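You operate a simulated robot arm through the tools that you are given. There is no shell and no other tool.

Carry out the task below with a simulated robot arm. There is one attempt and no reset: what you move stays moved.

TASK
Empty the waste jug into the waste drum and shut the funnel lid.
Fine: spill none; put the jug back. Set down upright: waste jug. Where these are worked on the way, their far stop is far enough and under half their travel is too little: funnel lid.

Only the result counts: the job must be done as asked and must still hold three seconds after the hand-in. Knocking over, shifting, dropping, spilling or breaking anything else fails it. Lids that push on must go on centred and level and be pressed home; caps that screw on are set level and turned clockwise until they are tight.

THE ROBOT
A 6-joint arm with a two-finger parallel gripper, fixed in place. Base frame: the origin is on the floor under the middle of its stand, x ahead of it, y to its left, z up. Lengths are in mm, angles in degrees, forces in N, time in s.
With the tool pointing down near the work surface it reaches from about 580 to 940 mm from the base axis. Its first joint turns from -149.0 to 149.0 degrees. Payload 3.43 kg.
The TCP is the grasp point between the finger pads, 34 mm short of the fingertips. In the tool frame z runs along the fingers and y along their closing line. Largest opening 128 mm; finger width 24, thickness 12; the body of the gripper, 48 by 130 mm, starts 96 mm behind the TCP.
Orientation is that of the tool frame in the base frame, as a unit quaternion [w, x, y, z]. With the fingers straight down and closing along the base's y, the tool's x points along the base's -x, its y along +y and its z along -z.

THE INTERFACE
- The arm moves only by the tool arm_command. Its arguments are lists of equal length, an entry for each row: "travel": the shift along the base's x, y, z in mm, a list of three; "rot": the turn, a rotation vector about the base's x, y, z in degrees, a list of three; "fingers": the gripper command, from -1 (shut) to 1 (fully open), values between in proportion. In form: {"travel": [[tx, ty, tz], ...], "rot": [[wx, wy, wz], ...], "fingers": [fingers, ...]}. A call has 1 to 20 rows; each row shifts and turns the commanded pose from where the row before left it. A row lasts 0.2 s, in which the tool goes at most 50 mm and 8.6 degrees; a call with a longer step from one row to the next is refused whole, and so is a gripper value outside its range. A pose out of reach is approached as far as the arm can. The call stops where the force on the tool passes 40 N (or 10 N more than at its start, if that is more) or the arm is blocked; 0.2 s more then pass. The fingers move at their own pace (about 108 mm/s each) and stop on an object; they squeeze with about 37 N. The grip force told is the motor's: it shows also when the fingers shut on nothing. Time passes only in rows, and 0.2 s behind the last, so rows that do not move let the fingers close. It gives the time, the measured TCP pose, the force on the tool (base axes), the opening and the grip force at its end, in the units of the frame above (readings bear some noise), with the torque about the TCP (base axes, N m) and any sound that the robot's microphone picked up.
- Cameras (640 x 400 px; columns grow to the right, rows downward): "scene" is fixed at [397.7, -648.4, 1360.4]; the picture's right is [0.77, 0.64, 0.00], its down [0.54, -0.65, -0.54] and it looks along [-0.35, 0.41, -0.84] (base axes); focal length 214 px, centre (320, 200). "wrist" rides on the gripper at [76, -11, -160] in the tool frame; the picture's right is [0.15, 0.99, 0.00], its down [-0.88, 0.13, -0.46] and it looks along [-0.45, 0.07, 0.89] (tool axes); focal length 234 px, centre (320, 200). There is no depth. A picture from a camera that has moved, and an enlarged one, comes with that camera's place and axes in the base frame and with its lens.
- capture(camera): a new picture of that camera. The clock stands still meanwhile.
- lift_body(by): slides the trunk up (or, below 0, down) by that many mm; the arm rides with it, the base frame stays. It gives what a move gives, with no picture.
- zoom(camera, box): a new picture of the part [left, top, right, bottom] of that camera's present view, enlarged. The clock stands still meanwhile.
- hand_in(): hands the job in; it is judged then, once.

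Nothing tells you positions but the pictures and the camera data. Unless the task says otherwise, let go and move clear before handing in.

The tools are called after ">>>" as name(argument=value, ...) on one line, values as JSON. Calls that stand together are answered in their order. arm_command: Moves the arm, as the interface text tells. Its arguments: {"type":"object","properties":{"travel":{"type":"array"},"rot":{"type":"array"},"fingers":{"type":"array"}},"required":["travel","rot","fingers"]} The other tools are called the same way: lift_body (by) moves the trunk up or down; capture (camera) takes a picture; zoom (camera, box) takes an enlarged picture of a part of a camera's view; hand_in () hands the job in.

At the start:

```text
clock: 0.0
tcp_pos: [264.5, -589.8, 1103.0]
orientation: [0.001, 0.001, 1.0, 0.0]
contact_force: [-0.7, 0.3, 0.2]
moment: [0.01, -0.03, -0.03]
width: 127.9
finger_force: 0.0
trunk travel left (down, up): [-550.0, 160.0]
```

scene: 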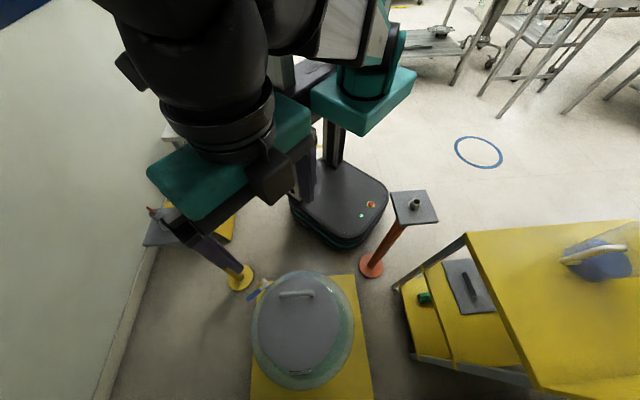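
wrist: 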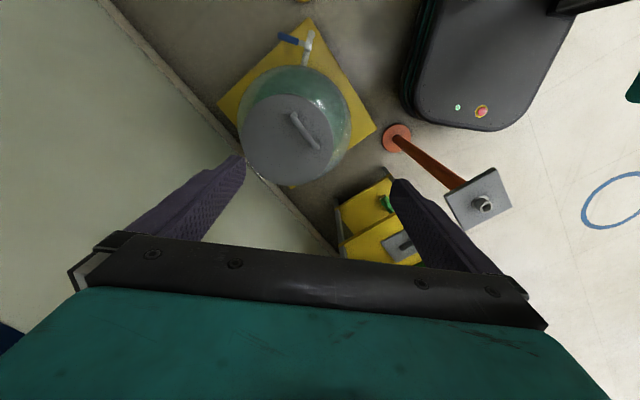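

The pictures show a large drum or vessel with a grey lid on a yellow tray, posts, and a yellow cabinet with a blue object on top. I'll zoom in to identify the jug, the drum and the funnel lid.

>>> zoom(camera="scene", box=[220, 250, 400, 400])

>>> zoom(camera="scene", box=[380, 200, 640, 400])

>>> zoom(camera="scene", box=[120, 150, 300, 300])

>>> zoom(camera="wrist", box=[200, 0, 400, 200])

>>> zoom(camera="wrist", box=[320, 100, 540, 280])

```text
2.67 times, centred on (310, 325) of scene
camera zoom: at [397.7, -648.4, 1360.4], right [0.77, 0.64, 0.0], down [0.54, -0.65, -0.54], along [-0.35, 0.41, -0.84], focal length 572 px, centre (347, -133)
```

zoom: 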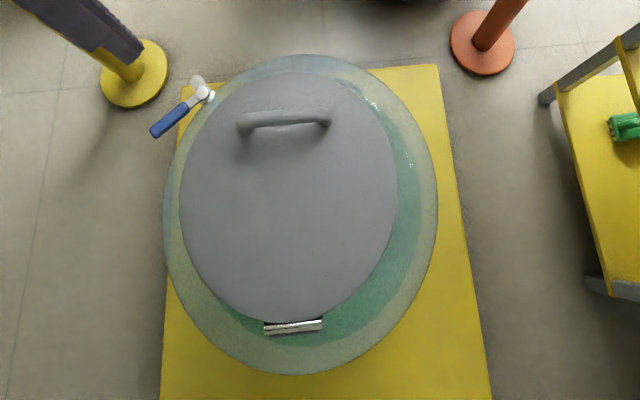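

```text
2.00 times, centred on (510, 300) of scene
camera zoom: at [397.7, -648.4, 1360.4], right [0.77, 0.64, 0.0], down [0.54, -0.65, -0.54], along [-0.35, 0.41, -0.84], focal length 429 px, centre (-60, 0)
```

zoom: 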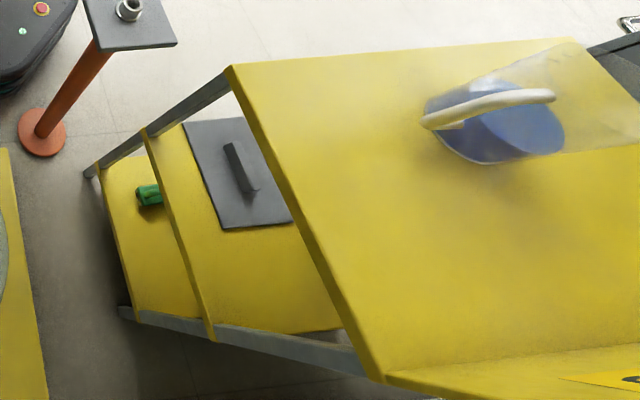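

```text
2.67 times, centred on (210, 225) of scene
camera zoom: at [397.7, -648.4, 1360.4], right [0.77, 0.64, 0.0], down [0.54, -0.65, -0.54], along [-0.35, 0.41, -0.84], focal length 572 px, centre (613, 133)
```

zoom: 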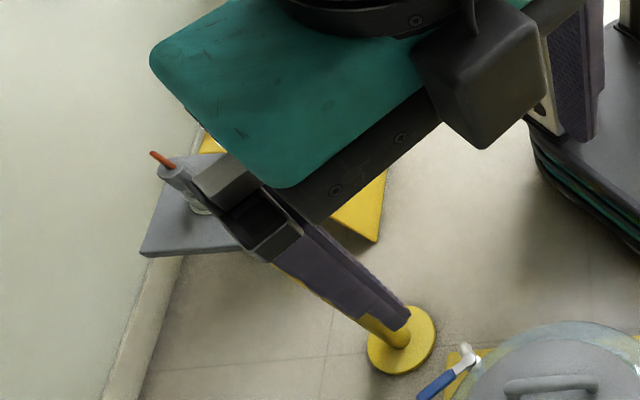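

```text
2.00 times, centred on (300, 100) of wrist
camera zoom: at [189.3, -602.2, 1262.6], right [-0.15, 0.99, 0.0], down [0.88, 0.13, 0.46], along [0.45, 0.07, -0.89], focal length 468 px, centre (360, 400)
```

zoom: 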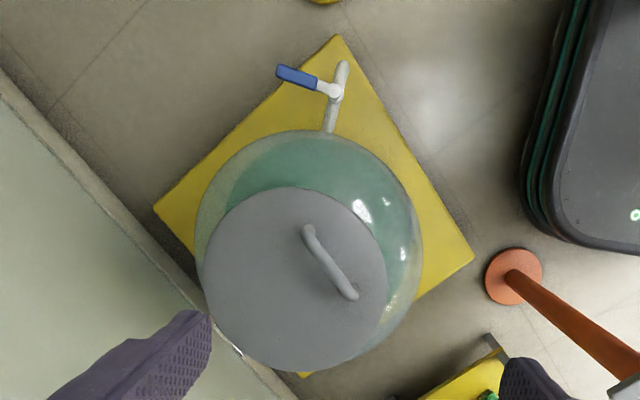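

```text
2.22 times, centred on (430, 190) of wrist
camera zoom: at [189.3, -602.2, 1262.6], right [-0.15, 0.99, 0.0], down [0.88, 0.13, 0.46], along [0.45, 0.07, -0.89], focal length 520 px, centre (76, 222)
```

zoom: 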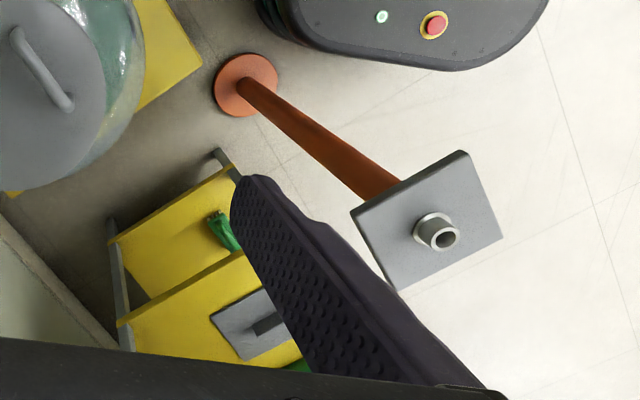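

The waste drum is the large glass-like vessel near (330, -660), with its grey hinged funnel lid at z≈685. The jug with the white handle stands on the yellow cart near (800, -110), and the cart top is at z≈760. I'll move the wrist camera high over the cart to locate the jug.

>>> arm_command(travel=[[30.8, 27.1, 7], [30.8, 27.1, 7], [30.8, 27.1, 7], [30.8, 27.1, 7], [30.8, 27.1, 7], [30.8, 27.1, 7], [30.8, 27.1, 7], [18.6, 41.4, 0], [18.6, 41.4, 0], [18.6, 41.4, 0], [18.6, 41.4, 0], [18.6, 41.4, 0], [18.6, 41.4, 0], [18.6, 41.4, 0], [0, 0, 0]], rot=[[0, 0, 0], [0, 0, 0], [0, 0, 0], [0, 0, 0], [0, 0, 0], [0, 0, 0], [0, 0, 0], [0, 0, 0], [0, 0, 0], [0, 0, 0], [0, 0, 0], [0, 0, 0], [0, 0, 0], [0, 0, 0], [0, 0, 0]], fingers=[1, 1, 1, 1, 1, 1, 1, 1, 1, 1, 1, 1, 1, 1, 1])

```text
clock: 2.5
tcp_pos: [572.8, -248.6, 1104.9]
orientation: [0.004, -0.009, 1.0, -0.005]
contact_force: [2.8, -16.8, -0.1]
moment: [2.79, 0.63, 1.36]
width: 128.0
finger_force: 0.0
out of reach, approached as far as the arm can: row 3, 4, 5, 6, 7, 8, 9, 10
trunk travel left (down, up): [-550.0, 160.0]
stopped in row 12: the force on the tool passed its limit at 82 N (the readings are from after the stop); the commanded pose is now the measured one
```

The move stopped on a force limit near (573, -249, 1105). I'll look at both cameras before moving again.

>>> capture(camera="scene")

>>> capture(camera="wrist")

```text
taken
```

scene: 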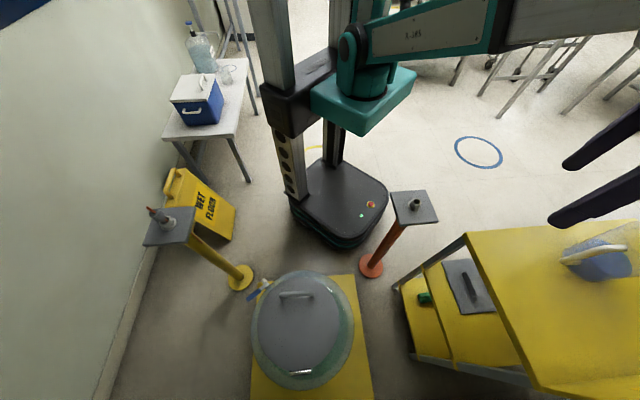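

```text
taken
camera wrist: at [495.9, -260.5, 1264.4], right [-0.17, 0.99, -0.01], down [0.87, 0.15, 0.46], along [0.46, 0.07, -0.89], focal length 234 px, centre (320, 200)
```

wrist: 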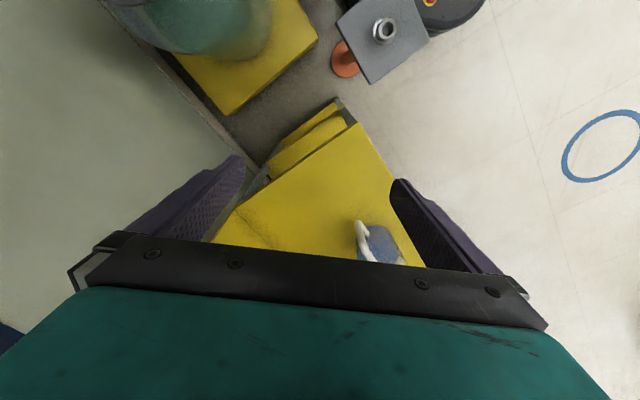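

>>> arm_command(travel=[[0, 0, 0], [0, 0, 0]], rot=[[0, 0, 0], [0, 0, 0]], fingers=[1, 1])

>>> zoom(camera="wrist", box=[160, 80, 460, 280])

>>> zoom(camera="scene", box=[500, 180, 640, 300])

```text
clock: 3.1
tcp_pos: [573.2, -248.1, 1105.8]
orientation: [0.004, -0.009, 1.0, -0.004]
contact_force: [7.1, -26.6, 1.3]
moment: [4.42, 1.4, 2.21]
width: 128.0
finger_force: 0.0
trunk travel left (down, up): [-550.0, 160.0]
```

```text
2.00 times, centred on (310, 180) of wrist
camera zoom: at [496.2, -259.5, 1264.5], right [-0.16, 0.99, -0.01], down [0.87, 0.15, 0.46], along [0.46, 0.07, -0.89], focal length 468 px, centre (340, 240)
```

zoom: 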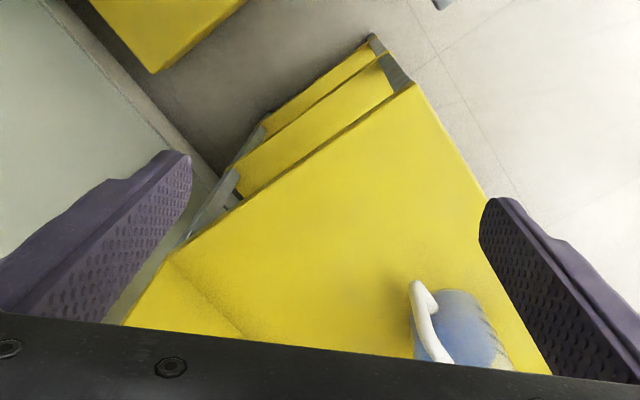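

```text
3.33 times, centred on (570, 240) of scene
camera zoom: at [397.7, -648.4, 1360.4], right [0.77, 0.64, 0.0], down [0.54, -0.65, -0.54], along [-0.35, 0.41, -0.84], focal length 715 px, centre (-513, 67)
```

zoom: 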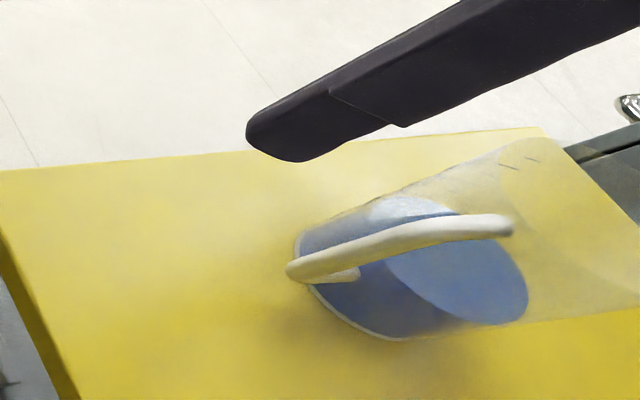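

The jug is a clear cylinder of blue liquid, with its white handle on the side facing the scene camera. There is a lasting push on the wrist, most likely the camera mount against the arm's own link, so I'll back off a little and check the force.

>>> arm_command(travel=[[0, -20, 0], [0, -20, 0], [0, 0, 0]], rot=[[0, 0, 0], [0, 0, 0], [0, 0, 0]], fingers=[1, 1, 1])

>>> capture(camera="scene")

```text
clock: 3.9
tcp_pos: [571.6, -289.1, 1103.7]
orientation: [0.004, -0.008, 1.0, -0.004]
contact_force: [-0.2, 0.5, 1.0]
moment: [0.0, -0.01, -0.02]
width: 128.1
finger_force: 0.2
trunk travel left (down, up): [-550.0, 160.0]
```

```text
taken
```

scene: 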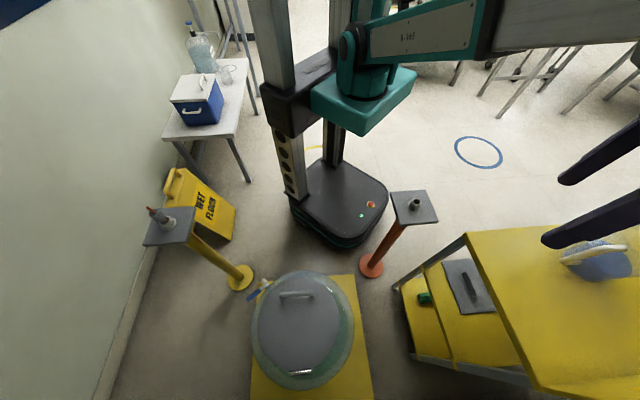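

The force is gone now, so it was the wrist camera touching the arm's own link on the +y side. I'll turn the tool +90° so the camera sits on the -y side, and move outward to look at the jug.

>>> arm_command(travel=[[10, 0, 0], [20, 0, 0], [20, 0, 0], [20, 0, 0], [20, 0, 0], [20, 0, 0], [20, 0, 0], [20, 0, 0], [20, 0, 0], [20, 0, 0], [18, 0, 0], [0, 0, 0]], rot=[[0, 0, 8.2], [0, 0, 8.2], [0, 0, 8.2], [0, 0, 8.2], [0, 0, 8.2], [0, 0, 8.2], [0, 0, 8.2], [0, 0, 8.2], [0, 0, 8.2], [0, 0, 8.2], [0, 0, 8.0], [0, 0, 0]], fingers=[1, 1, 1, 1, 1, 1, 1, 1, 1, 1, 1, 1])

>>> capture(camera="wrist")

>>> capture(camera="scene")

```text
clock: 6.5
tcp_pos: [780.5, -287.6, 1103.7]
orientation: [-0.006, 0.714, -0.7, 0.0]
contact_force: [0.1, 0.2, 0.0]
moment: [-0.01, -0.02, 0.0]
width: 128.0
finger_force: 0.2
trunk travel left (down, up): [-550.0, 160.0]
```

```text
taken
camera wrist: at [792.0, -364.6, 1263.8], right [-0.99, -0.17, -0.01], down [-0.15, 0.87, 0.46], along [-0.07, 0.46, -0.89], focal length 234 px, centre (320, 200)
```

wrist: 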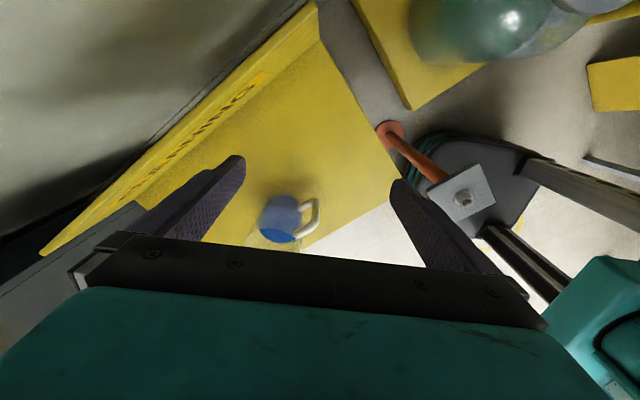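

```text
taken
```

scene: 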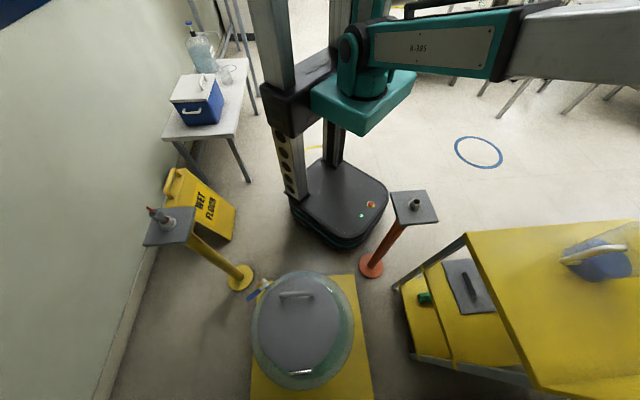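

>>> zoom(camera="wrist", box=[200, 160, 380, 260])

>>> zoom(camera="scene", box=[540, 220, 640, 300])

```text
3.56 times, centred on (290, 210) of wrist
camera zoom: at [792.0, -364.6, 1263.8], right [-0.99, -0.17, -0.01], down [-0.15, 0.87, 0.46], along [-0.07, 0.46, -0.89], focal length 833 px, centre (427, 164)
```

zoom: 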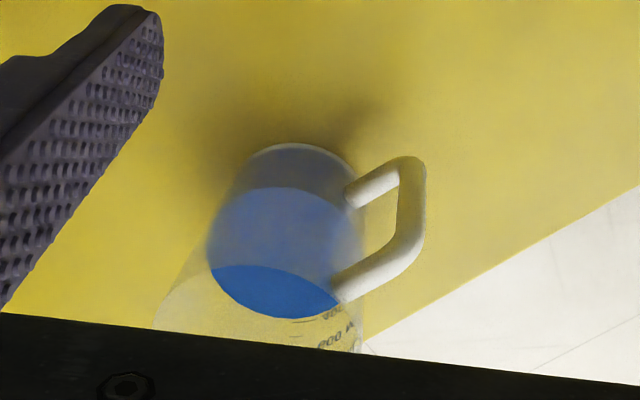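

```text
5.00 times, centred on (590, 260) of scene
camera zoom: at [397.7, -648.4, 1360.4], right [0.77, 0.64, 0.0], down [0.54, -0.65, -0.54], along [-0.35, 0.41, -0.84], focal length 1072 px, centre (-1030, -100)
```

zoom: 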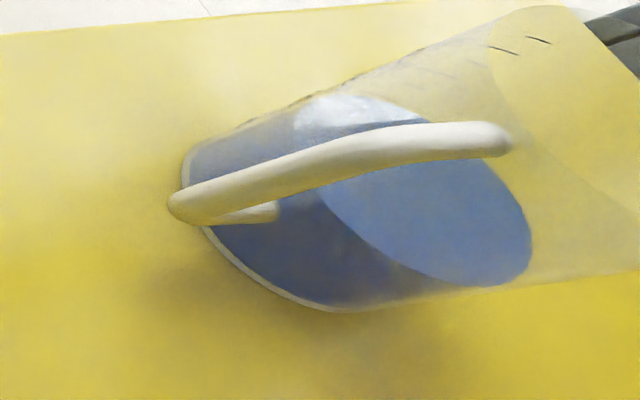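

The jug handle's vertical bar is near (765, -130), z≈814–895, and faces the robot side. The jug centre is near (831, -82). Before taking the jug I need the funnel lid open, so I'll move back over the drum with the camera turned sideways and look at the lid handle and hinge closely.

>>> arm_command(travel=[[-34, -23.4, -6], [-34, -23.4, -10], [-34, -23.4, -11], [-34, -23.4, -11], [-34, -23.4, -11], [-34, -23.4, -11], [-34, -23.4, -11], [-34, -23.4, -11], [-34, -23.4, -11], [-34, -23.4, -11], [-34, -23.4, -11], [-34, -23.4, -11], [-34, -23.4, -11], [-34, -23.4, -11], [0, 0, 0]], rot=[[-0.5, 0.5, 0], [0, 0, -4], [0, 0, -4], [0, 0, -4], [0, 0, -4], [0, 0, -4], [0, 0, -4], [0, 0, -4], [0, 0, -4], [0, 0, -4], [0, 0, -4], [0, 0, -4], [0, 0, -4], [0, 0, -2], [0, 0, 0]], fingers=[1, 1, 1, 1, 1, 1, 1, 1, 1, 1, 1, 1, 1, 1, 1])

>>> capture(camera="wrist")

>>> capture(camera="scene")

```text
clock: 9.7
tcp_pos: [305.8, -615.4, 958.3]
orientation: [0.0, -0.351, 0.936, 0.0]
contact_force: [0.1, -0.4, 0.5]
moment: [-0.02, 0.02, -0.03]
width: 127.9
finger_force: 0.0
trunk travel left (down, up): [-550.0, 160.0]
```

```text
taken
camera wrist: at [256.2, -674.0, 1117.2], right [-0.76, 0.65, 0.0], down [0.58, 0.68, 0.46], along [0.3, 0.35, -0.89], focal length 234 px, centre (320, 200)
```

wrist: 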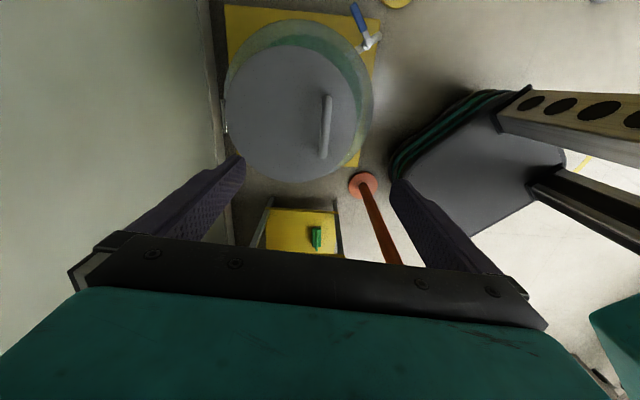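

```text
taken
```

scene: 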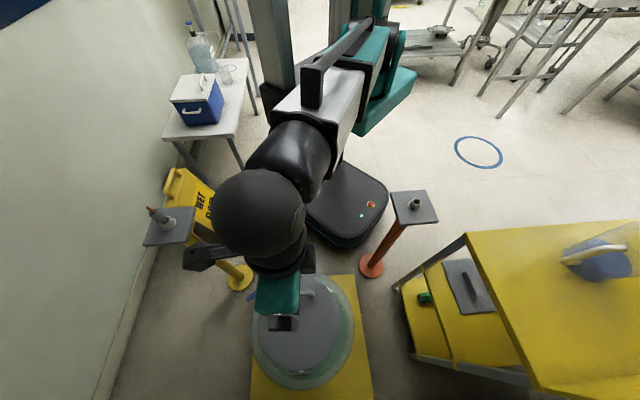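

>>> zoom(camera="wrist", box=[200, 0, 400, 200])

>>> zoom(camera="scene", box=[230, 260, 370, 400])

```text
2.00 times, centred on (300, 100) of wrist
camera zoom: at [256.2, -674.0, 1117.2], right [-0.76, 0.65, 0.0], down [0.58, 0.68, 0.46], along [0.3, 0.35, -0.89], focal length 468 px, centre (360, 400)
```

zoom: 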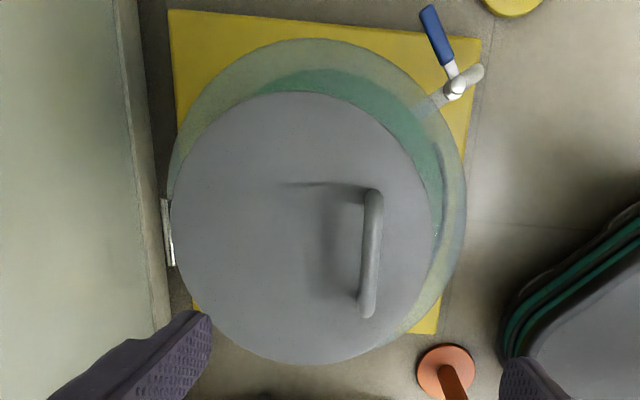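

```text
2.86 times, centred on (300, 330) of scene
camera zoom: at [397.7, -648.4, 1360.4], right [0.77, 0.64, 0.0], down [0.54, -0.65, -0.54], along [-0.35, 0.41, -0.84], focal length 613 px, centre (377, -171)
```

zoom: 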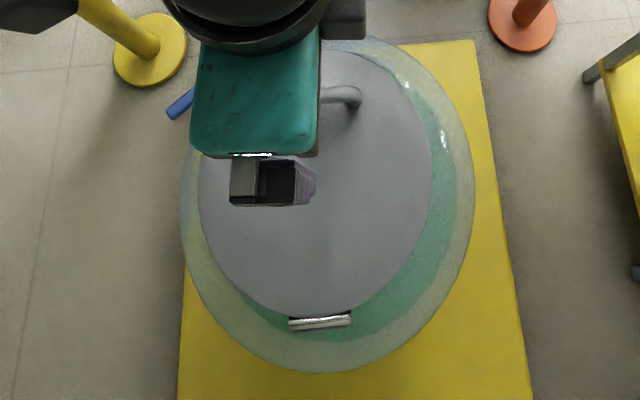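

The lid is level at z≈729. Its hinge is near (403, -733) on the far side, and its handle bar runs along azimuth ≈46° with its middle near (290, -620, 768). Next I'll go above the handle, align the fingers across the bar and check again.

>>> arm_command(travel=[[-5, -2, -33], [-5, -2, -33], [-6, -1, -32], [0, 0, 0]], rot=[[0, 0, 2.5], [0, 0, 2.4], [0, 0, 0], [0, 0, 0]], fingers=[1, 1, 1, 1])

>>> capture(camera="wrist")

```text
clock: 10.7
tcp_pos: [288.5, -618.8, 860.4]
orientation: [-0.001, -0.39, 0.921, 0.0]
contact_force: [0.6, -0.1, 0.2]
moment: [-0.03, 0.05, 0.04]
width: 128.1
finger_force: 0.1
trunk travel left (down, up): [-550.0, 160.0]
```

```text
taken
camera wrist: at [242.9, -681.4, 1020.5], right [-0.81, 0.58, 0.0], down [0.52, 0.72, 0.45], along [0.26, 0.37, -0.89], focal length 234 px, centre (320, 200)
```

wrist: 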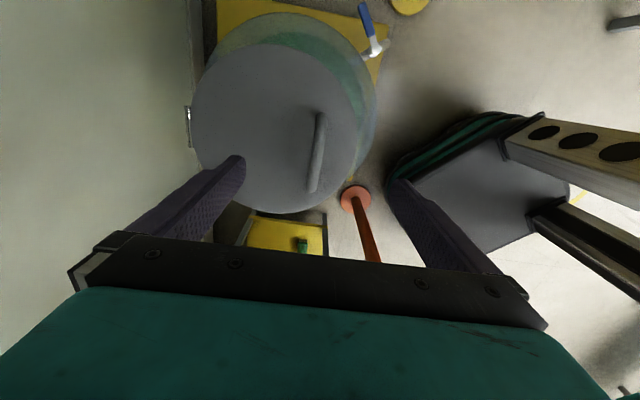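

>>> zoom(camera="wrist", box=[240, 80, 400, 220])

```text
2.86 times, centred on (320, 150) of wrist
camera zoom: at [242.9, -681.4, 1020.5], right [-0.81, 0.58, 0.0], down [0.52, 0.72, 0.45], along [0.26, 0.37, -0.89], focal length 669 px, centre (320, 343)
```

zoom: 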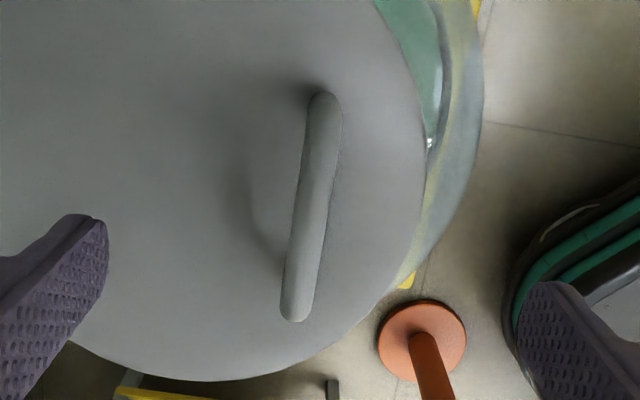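

The bar is about 12 mm thick and centred between the fingers. I'll lower onto it and close.

>>> arm_command(travel=[[0.5, -2, -30], [0, 0, -30], [0, 0, -15], [0, 0, -7], [0, 0, 0]], rot=[[0, 0, 0], [0, 0, 0], [0, 0, 0], [0, 0, 0], [0, 0, 0]], fingers=[1, 1, 1, 1, 1])

>>> capture(camera="wrist")

>>> capture(camera="scene")

```text
clock: 11.9
tcp_pos: [288.5, -621.6, 775.6]
orientation: [-0.001, -0.39, 0.921, -0.001]
contact_force: [-0.9, 0.8, 0.5]
moment: [0.01, 0.01, 0.02]
width: 128.1
finger_force: 0.1
trunk travel left (down, up): [-550.0, 160.0]
```

```text
taken
camera wrist: at [244.1, -684.0, 936.7], right [-0.81, 0.58, 0.0], down [0.52, 0.72, 0.45], along [0.26, 0.37, -0.89], focal length 234 px, centre (320, 200)
```

wrist: 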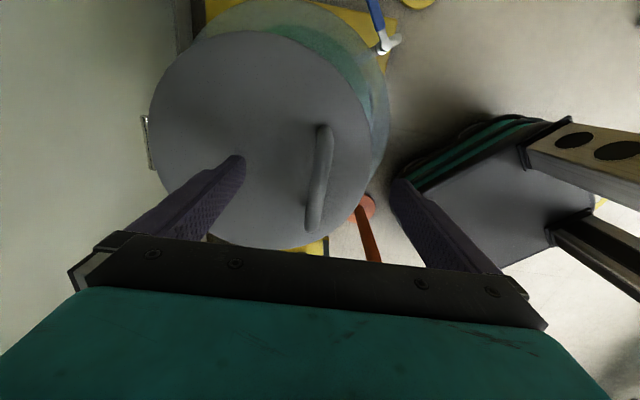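

```text
taken
```

scene: 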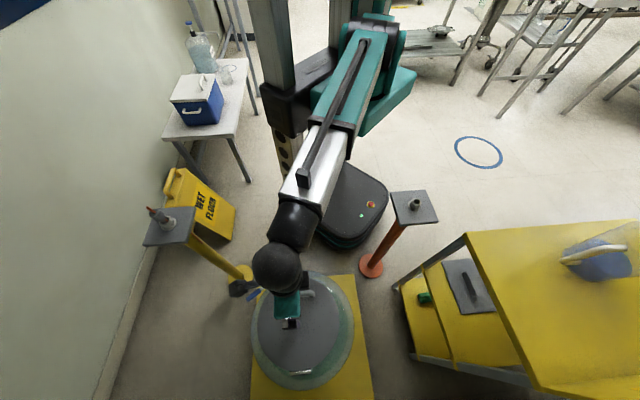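

>>> arm_command(travel=[[0, 0, 0], [0, 0, 0], [0, 0, 0], [0, 0, 0], [0, 0, 0]], rot=[[0, 0, 0], [0, 0, 0], [0, 0, 0], [0, 0, 0], [0, 0, 0]], fingers=[0.3, -0.2, -0.6, -1, -1])

>>> capture(camera="wrist")

```text
clock: 13.1
tcp_pos: [288.9, -623.3, 776.5]
orientation: [-0.001, -0.389, 0.921, -0.001]
contact_force: [6.7, -6.8, 0.4]
moment: [-0.09, -0.14, -0.75]
width: 13.1
finger_force: 45.3
trunk travel left (down, up): [-550.0, 160.0]
```

```text
taken
camera wrist: at [244.7, -684.5, 936.8], right [-0.81, 0.58, 0.0], down [0.52, 0.72, 0.45], along [0.27, 0.37, -0.89], focal length 234 px, centre (320, 200)
```

wrist: 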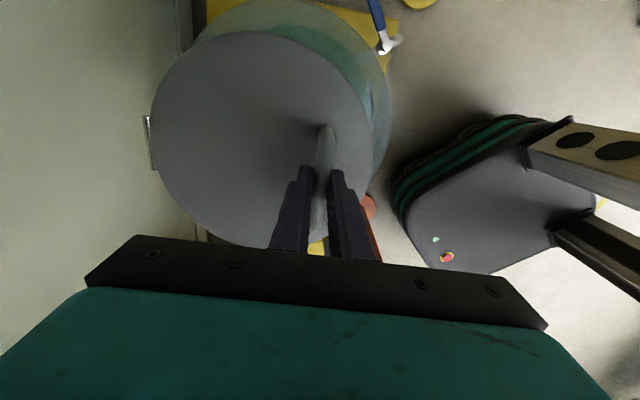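

The bar is gripped at 13 mm width. I'll lift the lid gradually along its hinge arc and check forces after the first 20°.

>>> arm_command(travel=[[1.3, -1.3, 6.8], [1.3, -1.3, 6.8], [1.8, -1.7, 6.65], [1.8, -1.7, 6.65], [2.15, -2.1, 6.4], [2.15, -2.1, 6.4], [2.55, -2.46, 6.1], [2.55, -2.46, 6.1], [0, 0, 0]], rot=[[0, 0, 0], [0, 0, 0], [0.35, 0.36, 0], [0.35, 0.36, 0], [0.35, 0.36, 0], [0.35, 0.36, 0], [0.35, 0.36, 0], [0.35, 0.36, 0], [0, 0, 0]], fingers=[-1, -1, -1, -1, -1, -1, -1, -1, -1])

>>> capture(camera="scene")

>>> capture(camera="wrist")

```text
clock: 15.1
tcp_pos: [307.4, -641.1, 827.8]
orientation: [-0.011, -0.39, 0.92, 0.024]
contact_force: [19.6, -11.5, -15.7]
moment: [-0.09, -0.42, -0.83]
width: 13.2
finger_force: 45.3
trunk travel left (down, up): [-550.0, 160.0]
```

```text
taken
```

scene: 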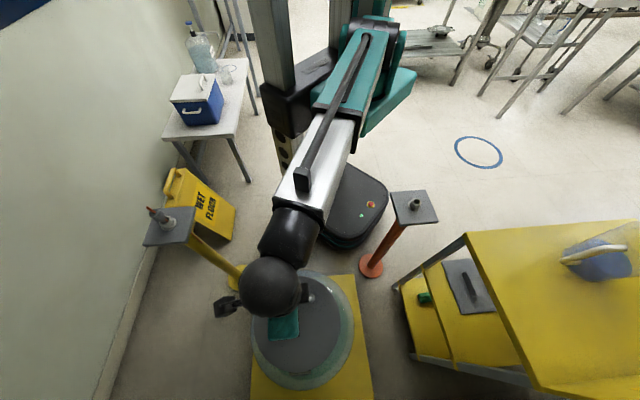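

```text
taken
camera wrist: at [268.5, -708.3, 986.1], right [-0.81, 0.58, 0.05], down [0.54, 0.71, 0.46], along [0.23, 0.4, -0.89], focal length 234 px, centre (320, 200)
```

wrist: 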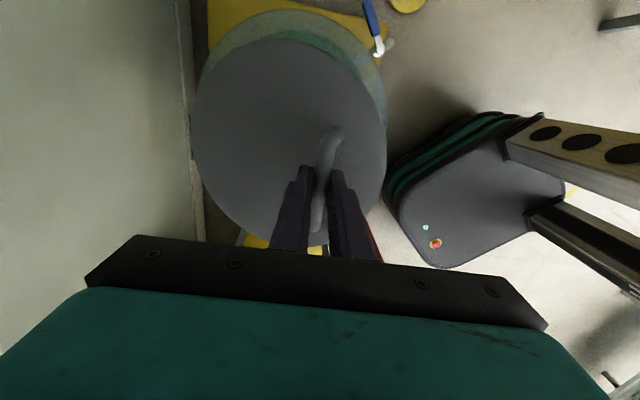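

The lid follows at about 20° open, and the forces show the hinge axis sits a little lower than I assumed. I'll continue along the corrected arc to about 50°.

>>> arm_command(travel=[[4.17, -4.03, 5.55], [4.17, -4.03, 5.55], [4.49, -4.34, 5.15], [4.49, -4.34, 5.15], [3.88, -3.75, 4.75], [3.88, -3.75, 4.75], [4.21, -4.07, 4.2], [4.21, -4.07, 4.2], [4.42, -4.27, 3.7], [4.42, -4.27, 3.7], [4.64, -4.48, 3.1], [4.64, -4.48, 3.1], [0, 0, 0]], rot=[[0.35, 0.36, 0], [0.35, 0.36, 0], [0.35, 0.36, 0], [0.35, 0.36, 0], [0.35, 0.36, 0], [0.35, 0.36, 0], [0.35, 0.36, 0], [0.35, 0.36, 0], [0.35, 0.36, 0], [0.35, 0.36, 0], [0, 0, 0], [0, 0, 0], [0, 0, 0]], fingers=[-1, -1, -1, -1, -1, -1, -1, -1, -1, -1, -1, -1, -1])

>>> capture(camera="wrist")

>>> zoom(camera="scene", box=[200, 230, 400, 400])

```text
clock: 17.9
tcp_pos: [354.0, -687.1, 883.7]
orientation: [-0.028, -0.388, 0.919, 0.064]
contact_force: [-11.8, -5.4, 8.7]
moment: [-0.3, 0.56, -0.63]
width: 13.1
finger_force: 45.2
trunk travel left (down, up): [-550.0, 160.0]
```

```text
taken
camera wrist: at [325.8, -764.9, 1040.2], right [-0.8, 0.58, 0.14], down [0.57, 0.68, 0.47], along [0.18, 0.45, -0.87], focal length 234 px, centre (320, 200)
```

wrist: 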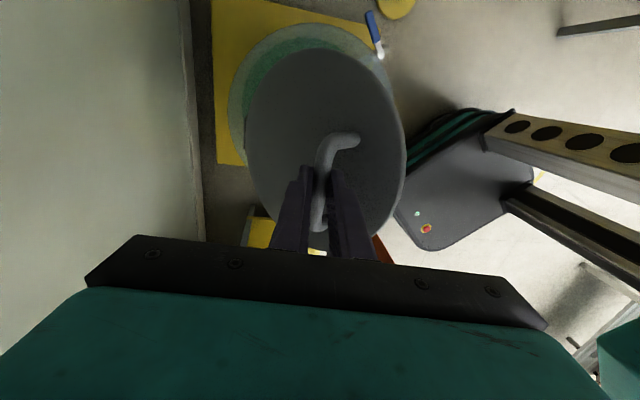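

```text
2.35 times, centred on (300, 315) of scene
camera zoom: at [397.7, -648.4, 1360.4], right [0.77, 0.64, 0.0], down [0.54, -0.65, -0.54], along [-0.35, 0.41, -0.84], focal length 505 px, centre (367, -71)
```

zoom: 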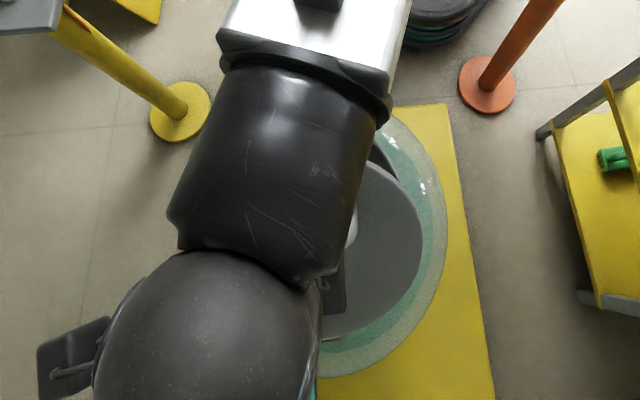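

The lid is about half open and the forces are small. I'll continue the arc towards vertical with a slightly larger fitted radius.

>>> arm_command(travel=[[4.07, -5.9, 4.4], [4.07, -5.9, 4.4], [5.25, -5.07, 2.3], [5.25, -5.07, 2.3], [5.36, -5.18, 1.65], [5.36, -5.18, 1.65], [5.43, -5.25, 1.0], [5.43, -5.25, 1.0], [0, 0, 0]], rot=[[0, 0, 0], [0, 0, 0], [0, 0, 0], [0, 0, 0], [0, 0, 0], [0, 0, 0], [0, 0, 0], [0, 0, 0], [0, 0, 0]], fingers=[-1, -1, -1, -1, -1, -1, -1, -1, -1])

>>> capture(camera="wrist")

>>> zoom(camera="scene", box=[200, 230, 400, 400])

```text
clock: 19.9
tcp_pos: [397.1, -731.3, 901.6]
orientation: [-0.027, -0.389, 0.919, 0.064]
contact_force: [5.3, 6.1, -0.6]
moment: [0.12, -0.12, -0.8]
width: 13.2
finger_force: 44.9
trunk travel left (down, up): [-550.0, 160.0]
```

```text
taken
camera wrist: at [368.9, -808.4, 1057.9], right [-0.81, 0.58, 0.14], down [0.57, 0.68, 0.47], along [0.18, 0.46, -0.87], focal length 234 px, centre (320, 200)
```

wrist: 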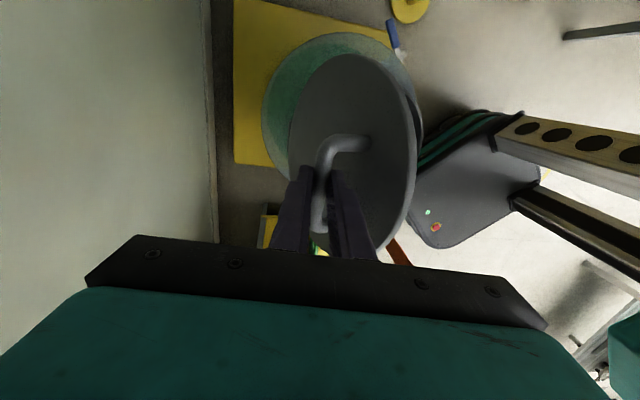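

```text
2.35 times, centred on (300, 315) of scene
camera zoom: at [397.7, -648.4, 1360.4], right [0.77, 0.64, 0.0], down [0.54, -0.65, -0.54], along [-0.35, 0.41, -0.84], focal length 505 px, centre (367, -71)
```

zoom: 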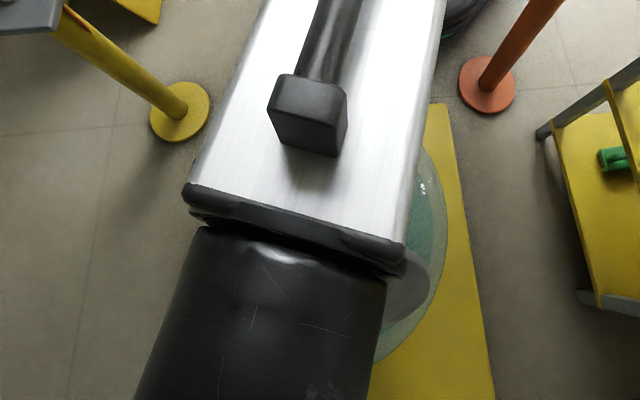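

The circle fit is now consistent: hinge axis near (412, -743, 712), radius 180 mm, lid at about 66°. I'll continue to about 87°.

>>> arm_command(travel=[[5.64, -5.46, 0.5], [5.64, -5.46, 0.5], [5.64, -5.46, -0.2], [5.64, -5.46, -0.2], [5.61, -5.42, -0.9], [5.61, -5.42, -0.9], [5.5, -5.32, -1.55], [5.5, -5.32, -1.55], [0, 0, 0]], rot=[[-0.35, -0.36, 0], [-0.35, -0.36, 0], [-0.35, -0.36, 0], [-0.35, -0.36, 0], [-0.35, -0.36, 0], [-0.35, -0.36, 0], [-0.35, -0.36, 0], [-0.35, -0.36, 0], [0, 0, 0]], fingers=[-1, -1, -1, -1, -1, -1, -1, -1, -1])

>>> capture(camera="wrist")

>>> capture(camera="scene")

```text
clock: 21.5
tcp_pos: [428.5, -760.6, 901.5]
orientation: [-0.021, -0.387, 0.921, 0.046]
contact_force: [-6.4, 14.2, 11.4]
moment: [0.13, 0.67, -0.53]
width: 13.2
finger_force: 44.5
trunk travel left (down, up): [-550.0, 160.0]
stopped in row 8: the force on the tool passed its limit at 45 N (the readings are from after the stop); the commanded pose is now the measured one
```

```text
taken
camera wrist: at [394.8, -835.1, 1058.5], right [-0.81, 0.58, 0.1], down [0.56, 0.69, 0.47], along [0.2, 0.43, -0.88], focal length 234 px, centre (320, 200)
```

wrist: 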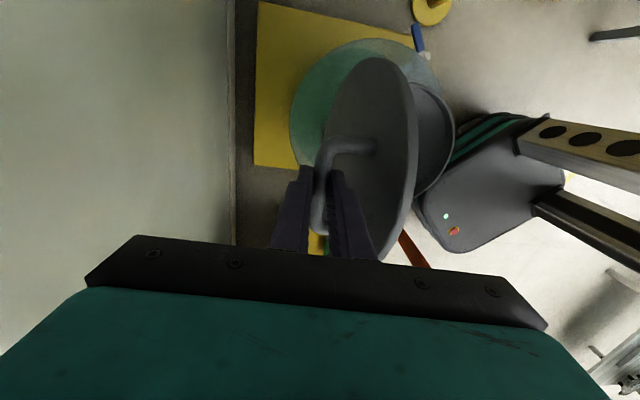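

```text
taken
```

scene: 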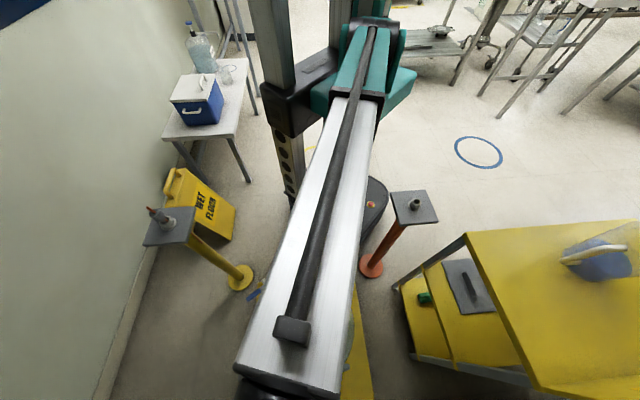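

>>> zoom(camera="wrist", box=[240, 40, 480, 280])

>>> arm_command(travel=[[0, 0, 0]], rot=[[0, 0, 0]], fingers=[-1])

```text
1.67 times, centred on (360, 160) of wrist
camera zoom: at [394.8, -835.1, 1058.5], right [-0.81, 0.58, 0.1], down [0.56, 0.69, 0.47], along [0.2, 0.43, -0.88], focal length 390 px, centre (253, 267)
```

zoom: 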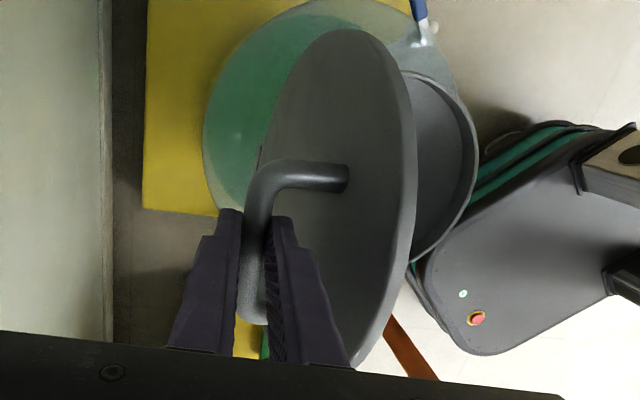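

```text
clock: 21.9
tcp_pos: [428.0, -762.4, 899.6]
orientation: [-0.019, -0.388, 0.92, 0.046]
contact_force: [-8.8, 17.2, 15.2]
moment: [0.07, 0.6, -0.63]
width: 13.3
finger_force: 45.0
trunk travel left (down, up): [-550.0, 160.0]
```

The lid is at about 80° and the right finger's thicker base seems to be touching the lid rim. I'll tilt the tool back a few degrees to free it, and watch whether the force drops.

>>> arm_command(travel=[[0, 0, 0], [0, 0, 0], [0, 0, 0], [0, 0, 0]], rot=[[1.4, 1.44, 0], [1.4, 1.44, 0], [1.4, 1.44, 0], [0, 0, 0]], fingers=[-1, -1, -1, -1])

>>> zoom(camera="wrist", box=[240, 40, 480, 280])

```text
clock: 22.9
tcp_pos: [425.2, -760.5, 899.2]
orientation: [-0.04, -0.385, 0.917, 0.09]
contact_force: [-1.2, -9.6, 32.2]
moment: [-0.46, 0.43, -0.42]
width: 13.3
finger_force: 44.7
out of reach, approached as far as the arm can: row 3
trunk travel left (down, up): [-550.0, 160.0]
```

```text
1.67 times, centred on (360, 160) of wrist
camera zoom: at [403.3, -842.2, 1055.1], right [-0.8, 0.57, 0.19], down [0.59, 0.66, 0.47], along [0.14, 0.49, -0.86], focal length 390 px, centre (253, 267)
```

zoom: 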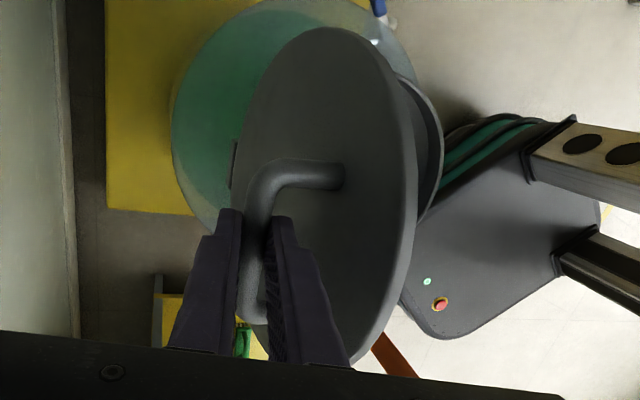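

The arm is near its reach limit with that tilt. I'll undo the tilt, then ease the grip so the bar is only caged, to see whether the lid stays, falls back, or is at its far stop.

>>> arm_command(travel=[[0, 0, 0], [0, 0, 0], [0, 0, 0], [0, 0, 0], [0, 0, 0], [0, 0, 0]], rot=[[-1.4, -1.44, 0], [-1.4, -1.44, 0], [0, 0, 0], [0, 0, 0], [0, 0, 0], [0, 0, 0]], fingers=[-1, -1, -1, -0.75, -0.65, -0.65])

>>> zoom(camera="wrist", box=[240, 40, 480, 280])

```text
clock: 24.3
tcp_pos: [426.5, -759.9, 896.7]
orientation: [-0.026, -0.388, 0.919, 0.062]
contact_force: [0.5, -0.3, -0.8]
moment: [0.01, -0.01, 0.01]
width: 22.2
finger_force: 0.0
trunk travel left (down, up): [-550.0, 160.0]
```

```text
1.67 times, centred on (360, 160) of wrist
camera zoom: at [397.4, -836.0, 1053.3], right [-0.8, 0.58, 0.13], down [0.56, 0.68, 0.47], along [0.18, 0.45, -0.87], focal length 390 px, centre (253, 267)
```

zoom: 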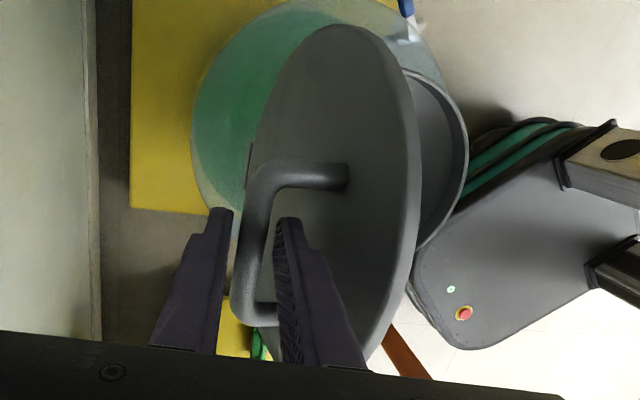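

The lid holds itself with the grip eased, with no force on the tool. I'll push the caged bar a little further to see whether this is the far stop.

>>> arm_command(travel=[[4.3, -4.2, 0], [4.3, -4.2, -0.5], [4.3, -4.2, -0.8], [4.3, -4.2, -1], [0, 0, 0]], rot=[[0, 0, 0], [0, 0, 0], [0, 0, 0], [0, 0, 0], [0, 0, 0]], fingers=[-0.65, -0.65, -0.65, -0.65, -0.65])

>>> zoom(camera="wrist", box=[240, 40, 480, 280])

```text
clock: 25.5
tcp_pos: [437.1, -769.4, 895.5]
orientation: [-0.027, -0.388, 0.919, 0.062]
contact_force: [-19.7, 10.0, 1.4]
moment: [0.13, 0.46, 0.02]
width: 34.6
finger_force: 11.1
out of reach, approached as far as the arm can: row 4
trunk travel left (down, up): [-550.0, 160.0]
```

```text
1.67 times, centred on (360, 160) of wrist
camera zoom: at [407.1, -845.9, 1053.4], right [-0.8, 0.58, 0.13], down [0.57, 0.68, 0.47], along [0.18, 0.45, -0.87], focal length 390 px, centre (253, 267)
```

zoom: 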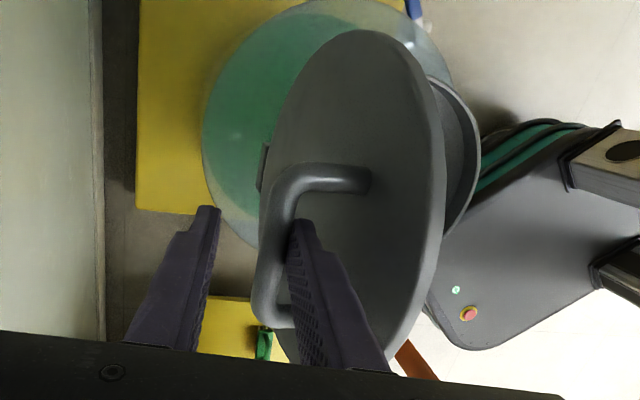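

The bar only pushed the finger open and the lid did not move further, so it is at its far stop and stays there. I'll centre the bar between the fingers, retract upward without opening wide because the lid is close behind one finger, and then look.

>>> arm_command(travel=[[-4, 3.9, 0], [-4, 3.9, 0], [0, 0, 0]], rot=[[0, 0, 0], [0, 0, 0], [0, 0, 0]], fingers=[-0.65, -0.65, -0.65])

>>> zoom(camera="wrist", box=[240, 40, 480, 280])

```text
clock: 26.3
tcp_pos: [434.0, -761.4, 894.0]
orientation: [-0.025, -0.388, 0.919, 0.061]
contact_force: [0.3, 0.6, 0.5]
moment: [-0.05, -0.01, -0.01]
width: 22.9
finger_force: 0.4
trunk travel left (down, up): [-550.0, 160.0]
```

```text
1.67 times, centred on (360, 160) of wrist
camera zoom: at [403.4, -838.3, 1050.6], right [-0.81, 0.58, 0.13], down [0.56, 0.68, 0.47], along [0.18, 0.45, -0.87], focal length 390 px, centre (253, 267)
```

zoom: 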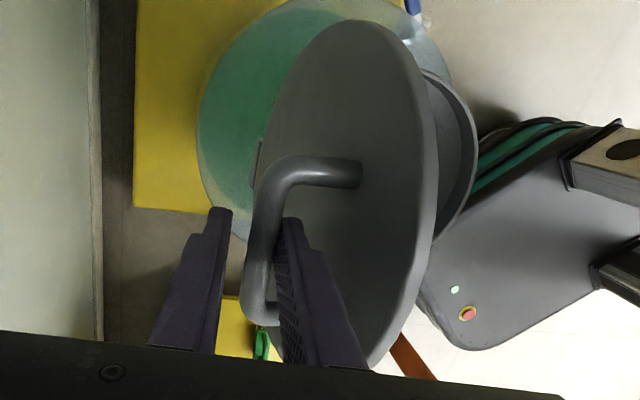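

>>> arm_command(travel=[[-3, 2.5, 0], [0, 0, 8], [0, 0, 15], [0, 0, 20], [0, 0, 25], [0, 0, 30], [0, 0, 0]], rot=[[0, 0, 0], [0, 0, 0], [0, 0, 0], [0, 0, 0], [0, 0, 0], [0, 0, 0], [0, 0, 0]], fingers=[-0.65, -0.65, -0.65, -0.65, -0.65, -0.65, -0.65])

>>> capture(camera="wrist")

```text
clock: 27.9
tcp_pos: [430.0, -760.7, 993.2]
orientation: [-0.025, -0.388, 0.919, 0.061]
contact_force: [-0.5, -0.1, 0.0]
moment: [0.0, -0.01, 0.01]
width: 22.2
finger_force: 0.1
trunk travel left (down, up): [-550.0, 160.0]
```

```text
taken
camera wrist: at [400.1, -836.4, 1149.3], right [-0.8, 0.58, 0.13], down [0.57, 0.68, 0.47], along [0.18, 0.45, -0.87], focal length 234 px, centre (320, 200)
```

wrist: 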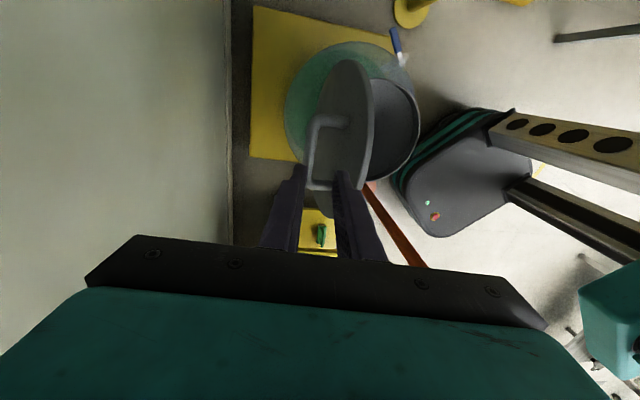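

The lid stands open by itself. I'll lift clear over its edge, move back above the funnel and look in.

>>> arm_command(travel=[[0, 0, 20], [-18, 16, 10], [-30, 28, 0], [-30, 28, 0], [-30, 27, 0], [0, 0, 0]], rot=[[0, 0, 0], [-1.3, -1.35, 0], [-1.3, -1.35, 0], [-1.3, -1.35, 0], [-1.3, -1.35, 0], [0, 0, 0]], fingers=[-0.65, -0.65, -0.65, -0.65, -0.65, -0.65])

>>> capture(camera="wrist")

>>> capture(camera="scene")

```text
clock: 29.3
tcp_pos: [323.2, -661.2, 1023.6]
orientation: [0.001, -0.389, 0.921, 0.001]
contact_force: [1.3, 1.0, -0.6]
moment: [-0.03, -0.05, 0.03]
width: 22.6
finger_force: 0.1
trunk travel left (down, up): [-550.0, 160.0]
```

```text
taken
camera wrist: at [277.9, -722.9, 1184.2], right [-0.81, 0.59, 0.0], down [0.52, 0.72, 0.46], along [0.27, 0.37, -0.89], focal length 234 px, centre (320, 200)
```

wrist: 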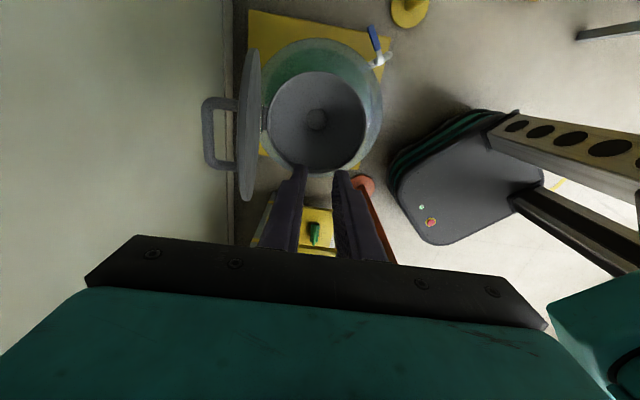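

```text
taken
```

scene: 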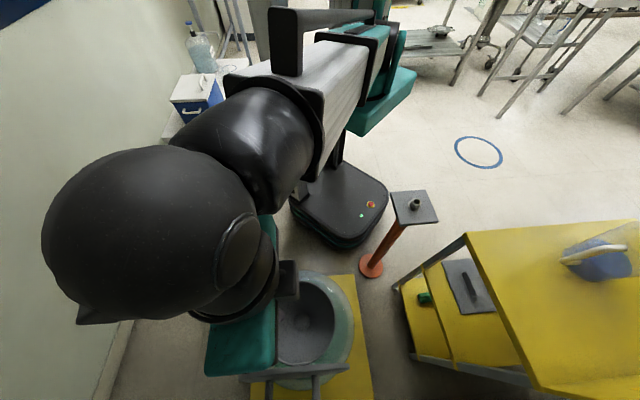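

>>> zoom(camera="wrist", box=[190, 20, 410, 220])

```text
2.00 times, centred on (300, 120) of wrist
camera zoom: at [277.9, -722.9, 1184.2], right [-0.81, 0.59, 0.0], down [0.52, 0.72, 0.46], along [0.27, 0.37, -0.89], focal length 468 px, centre (360, 360)
```

zoom: 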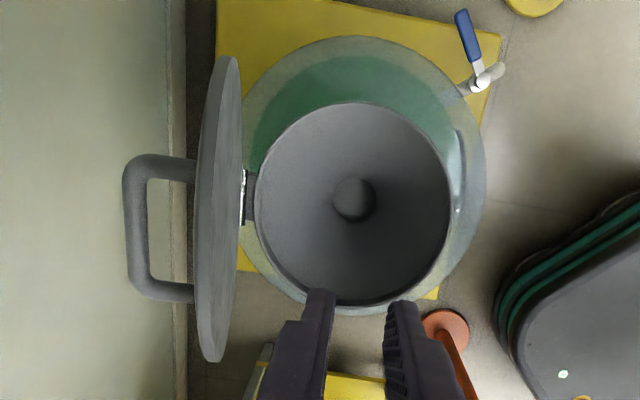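

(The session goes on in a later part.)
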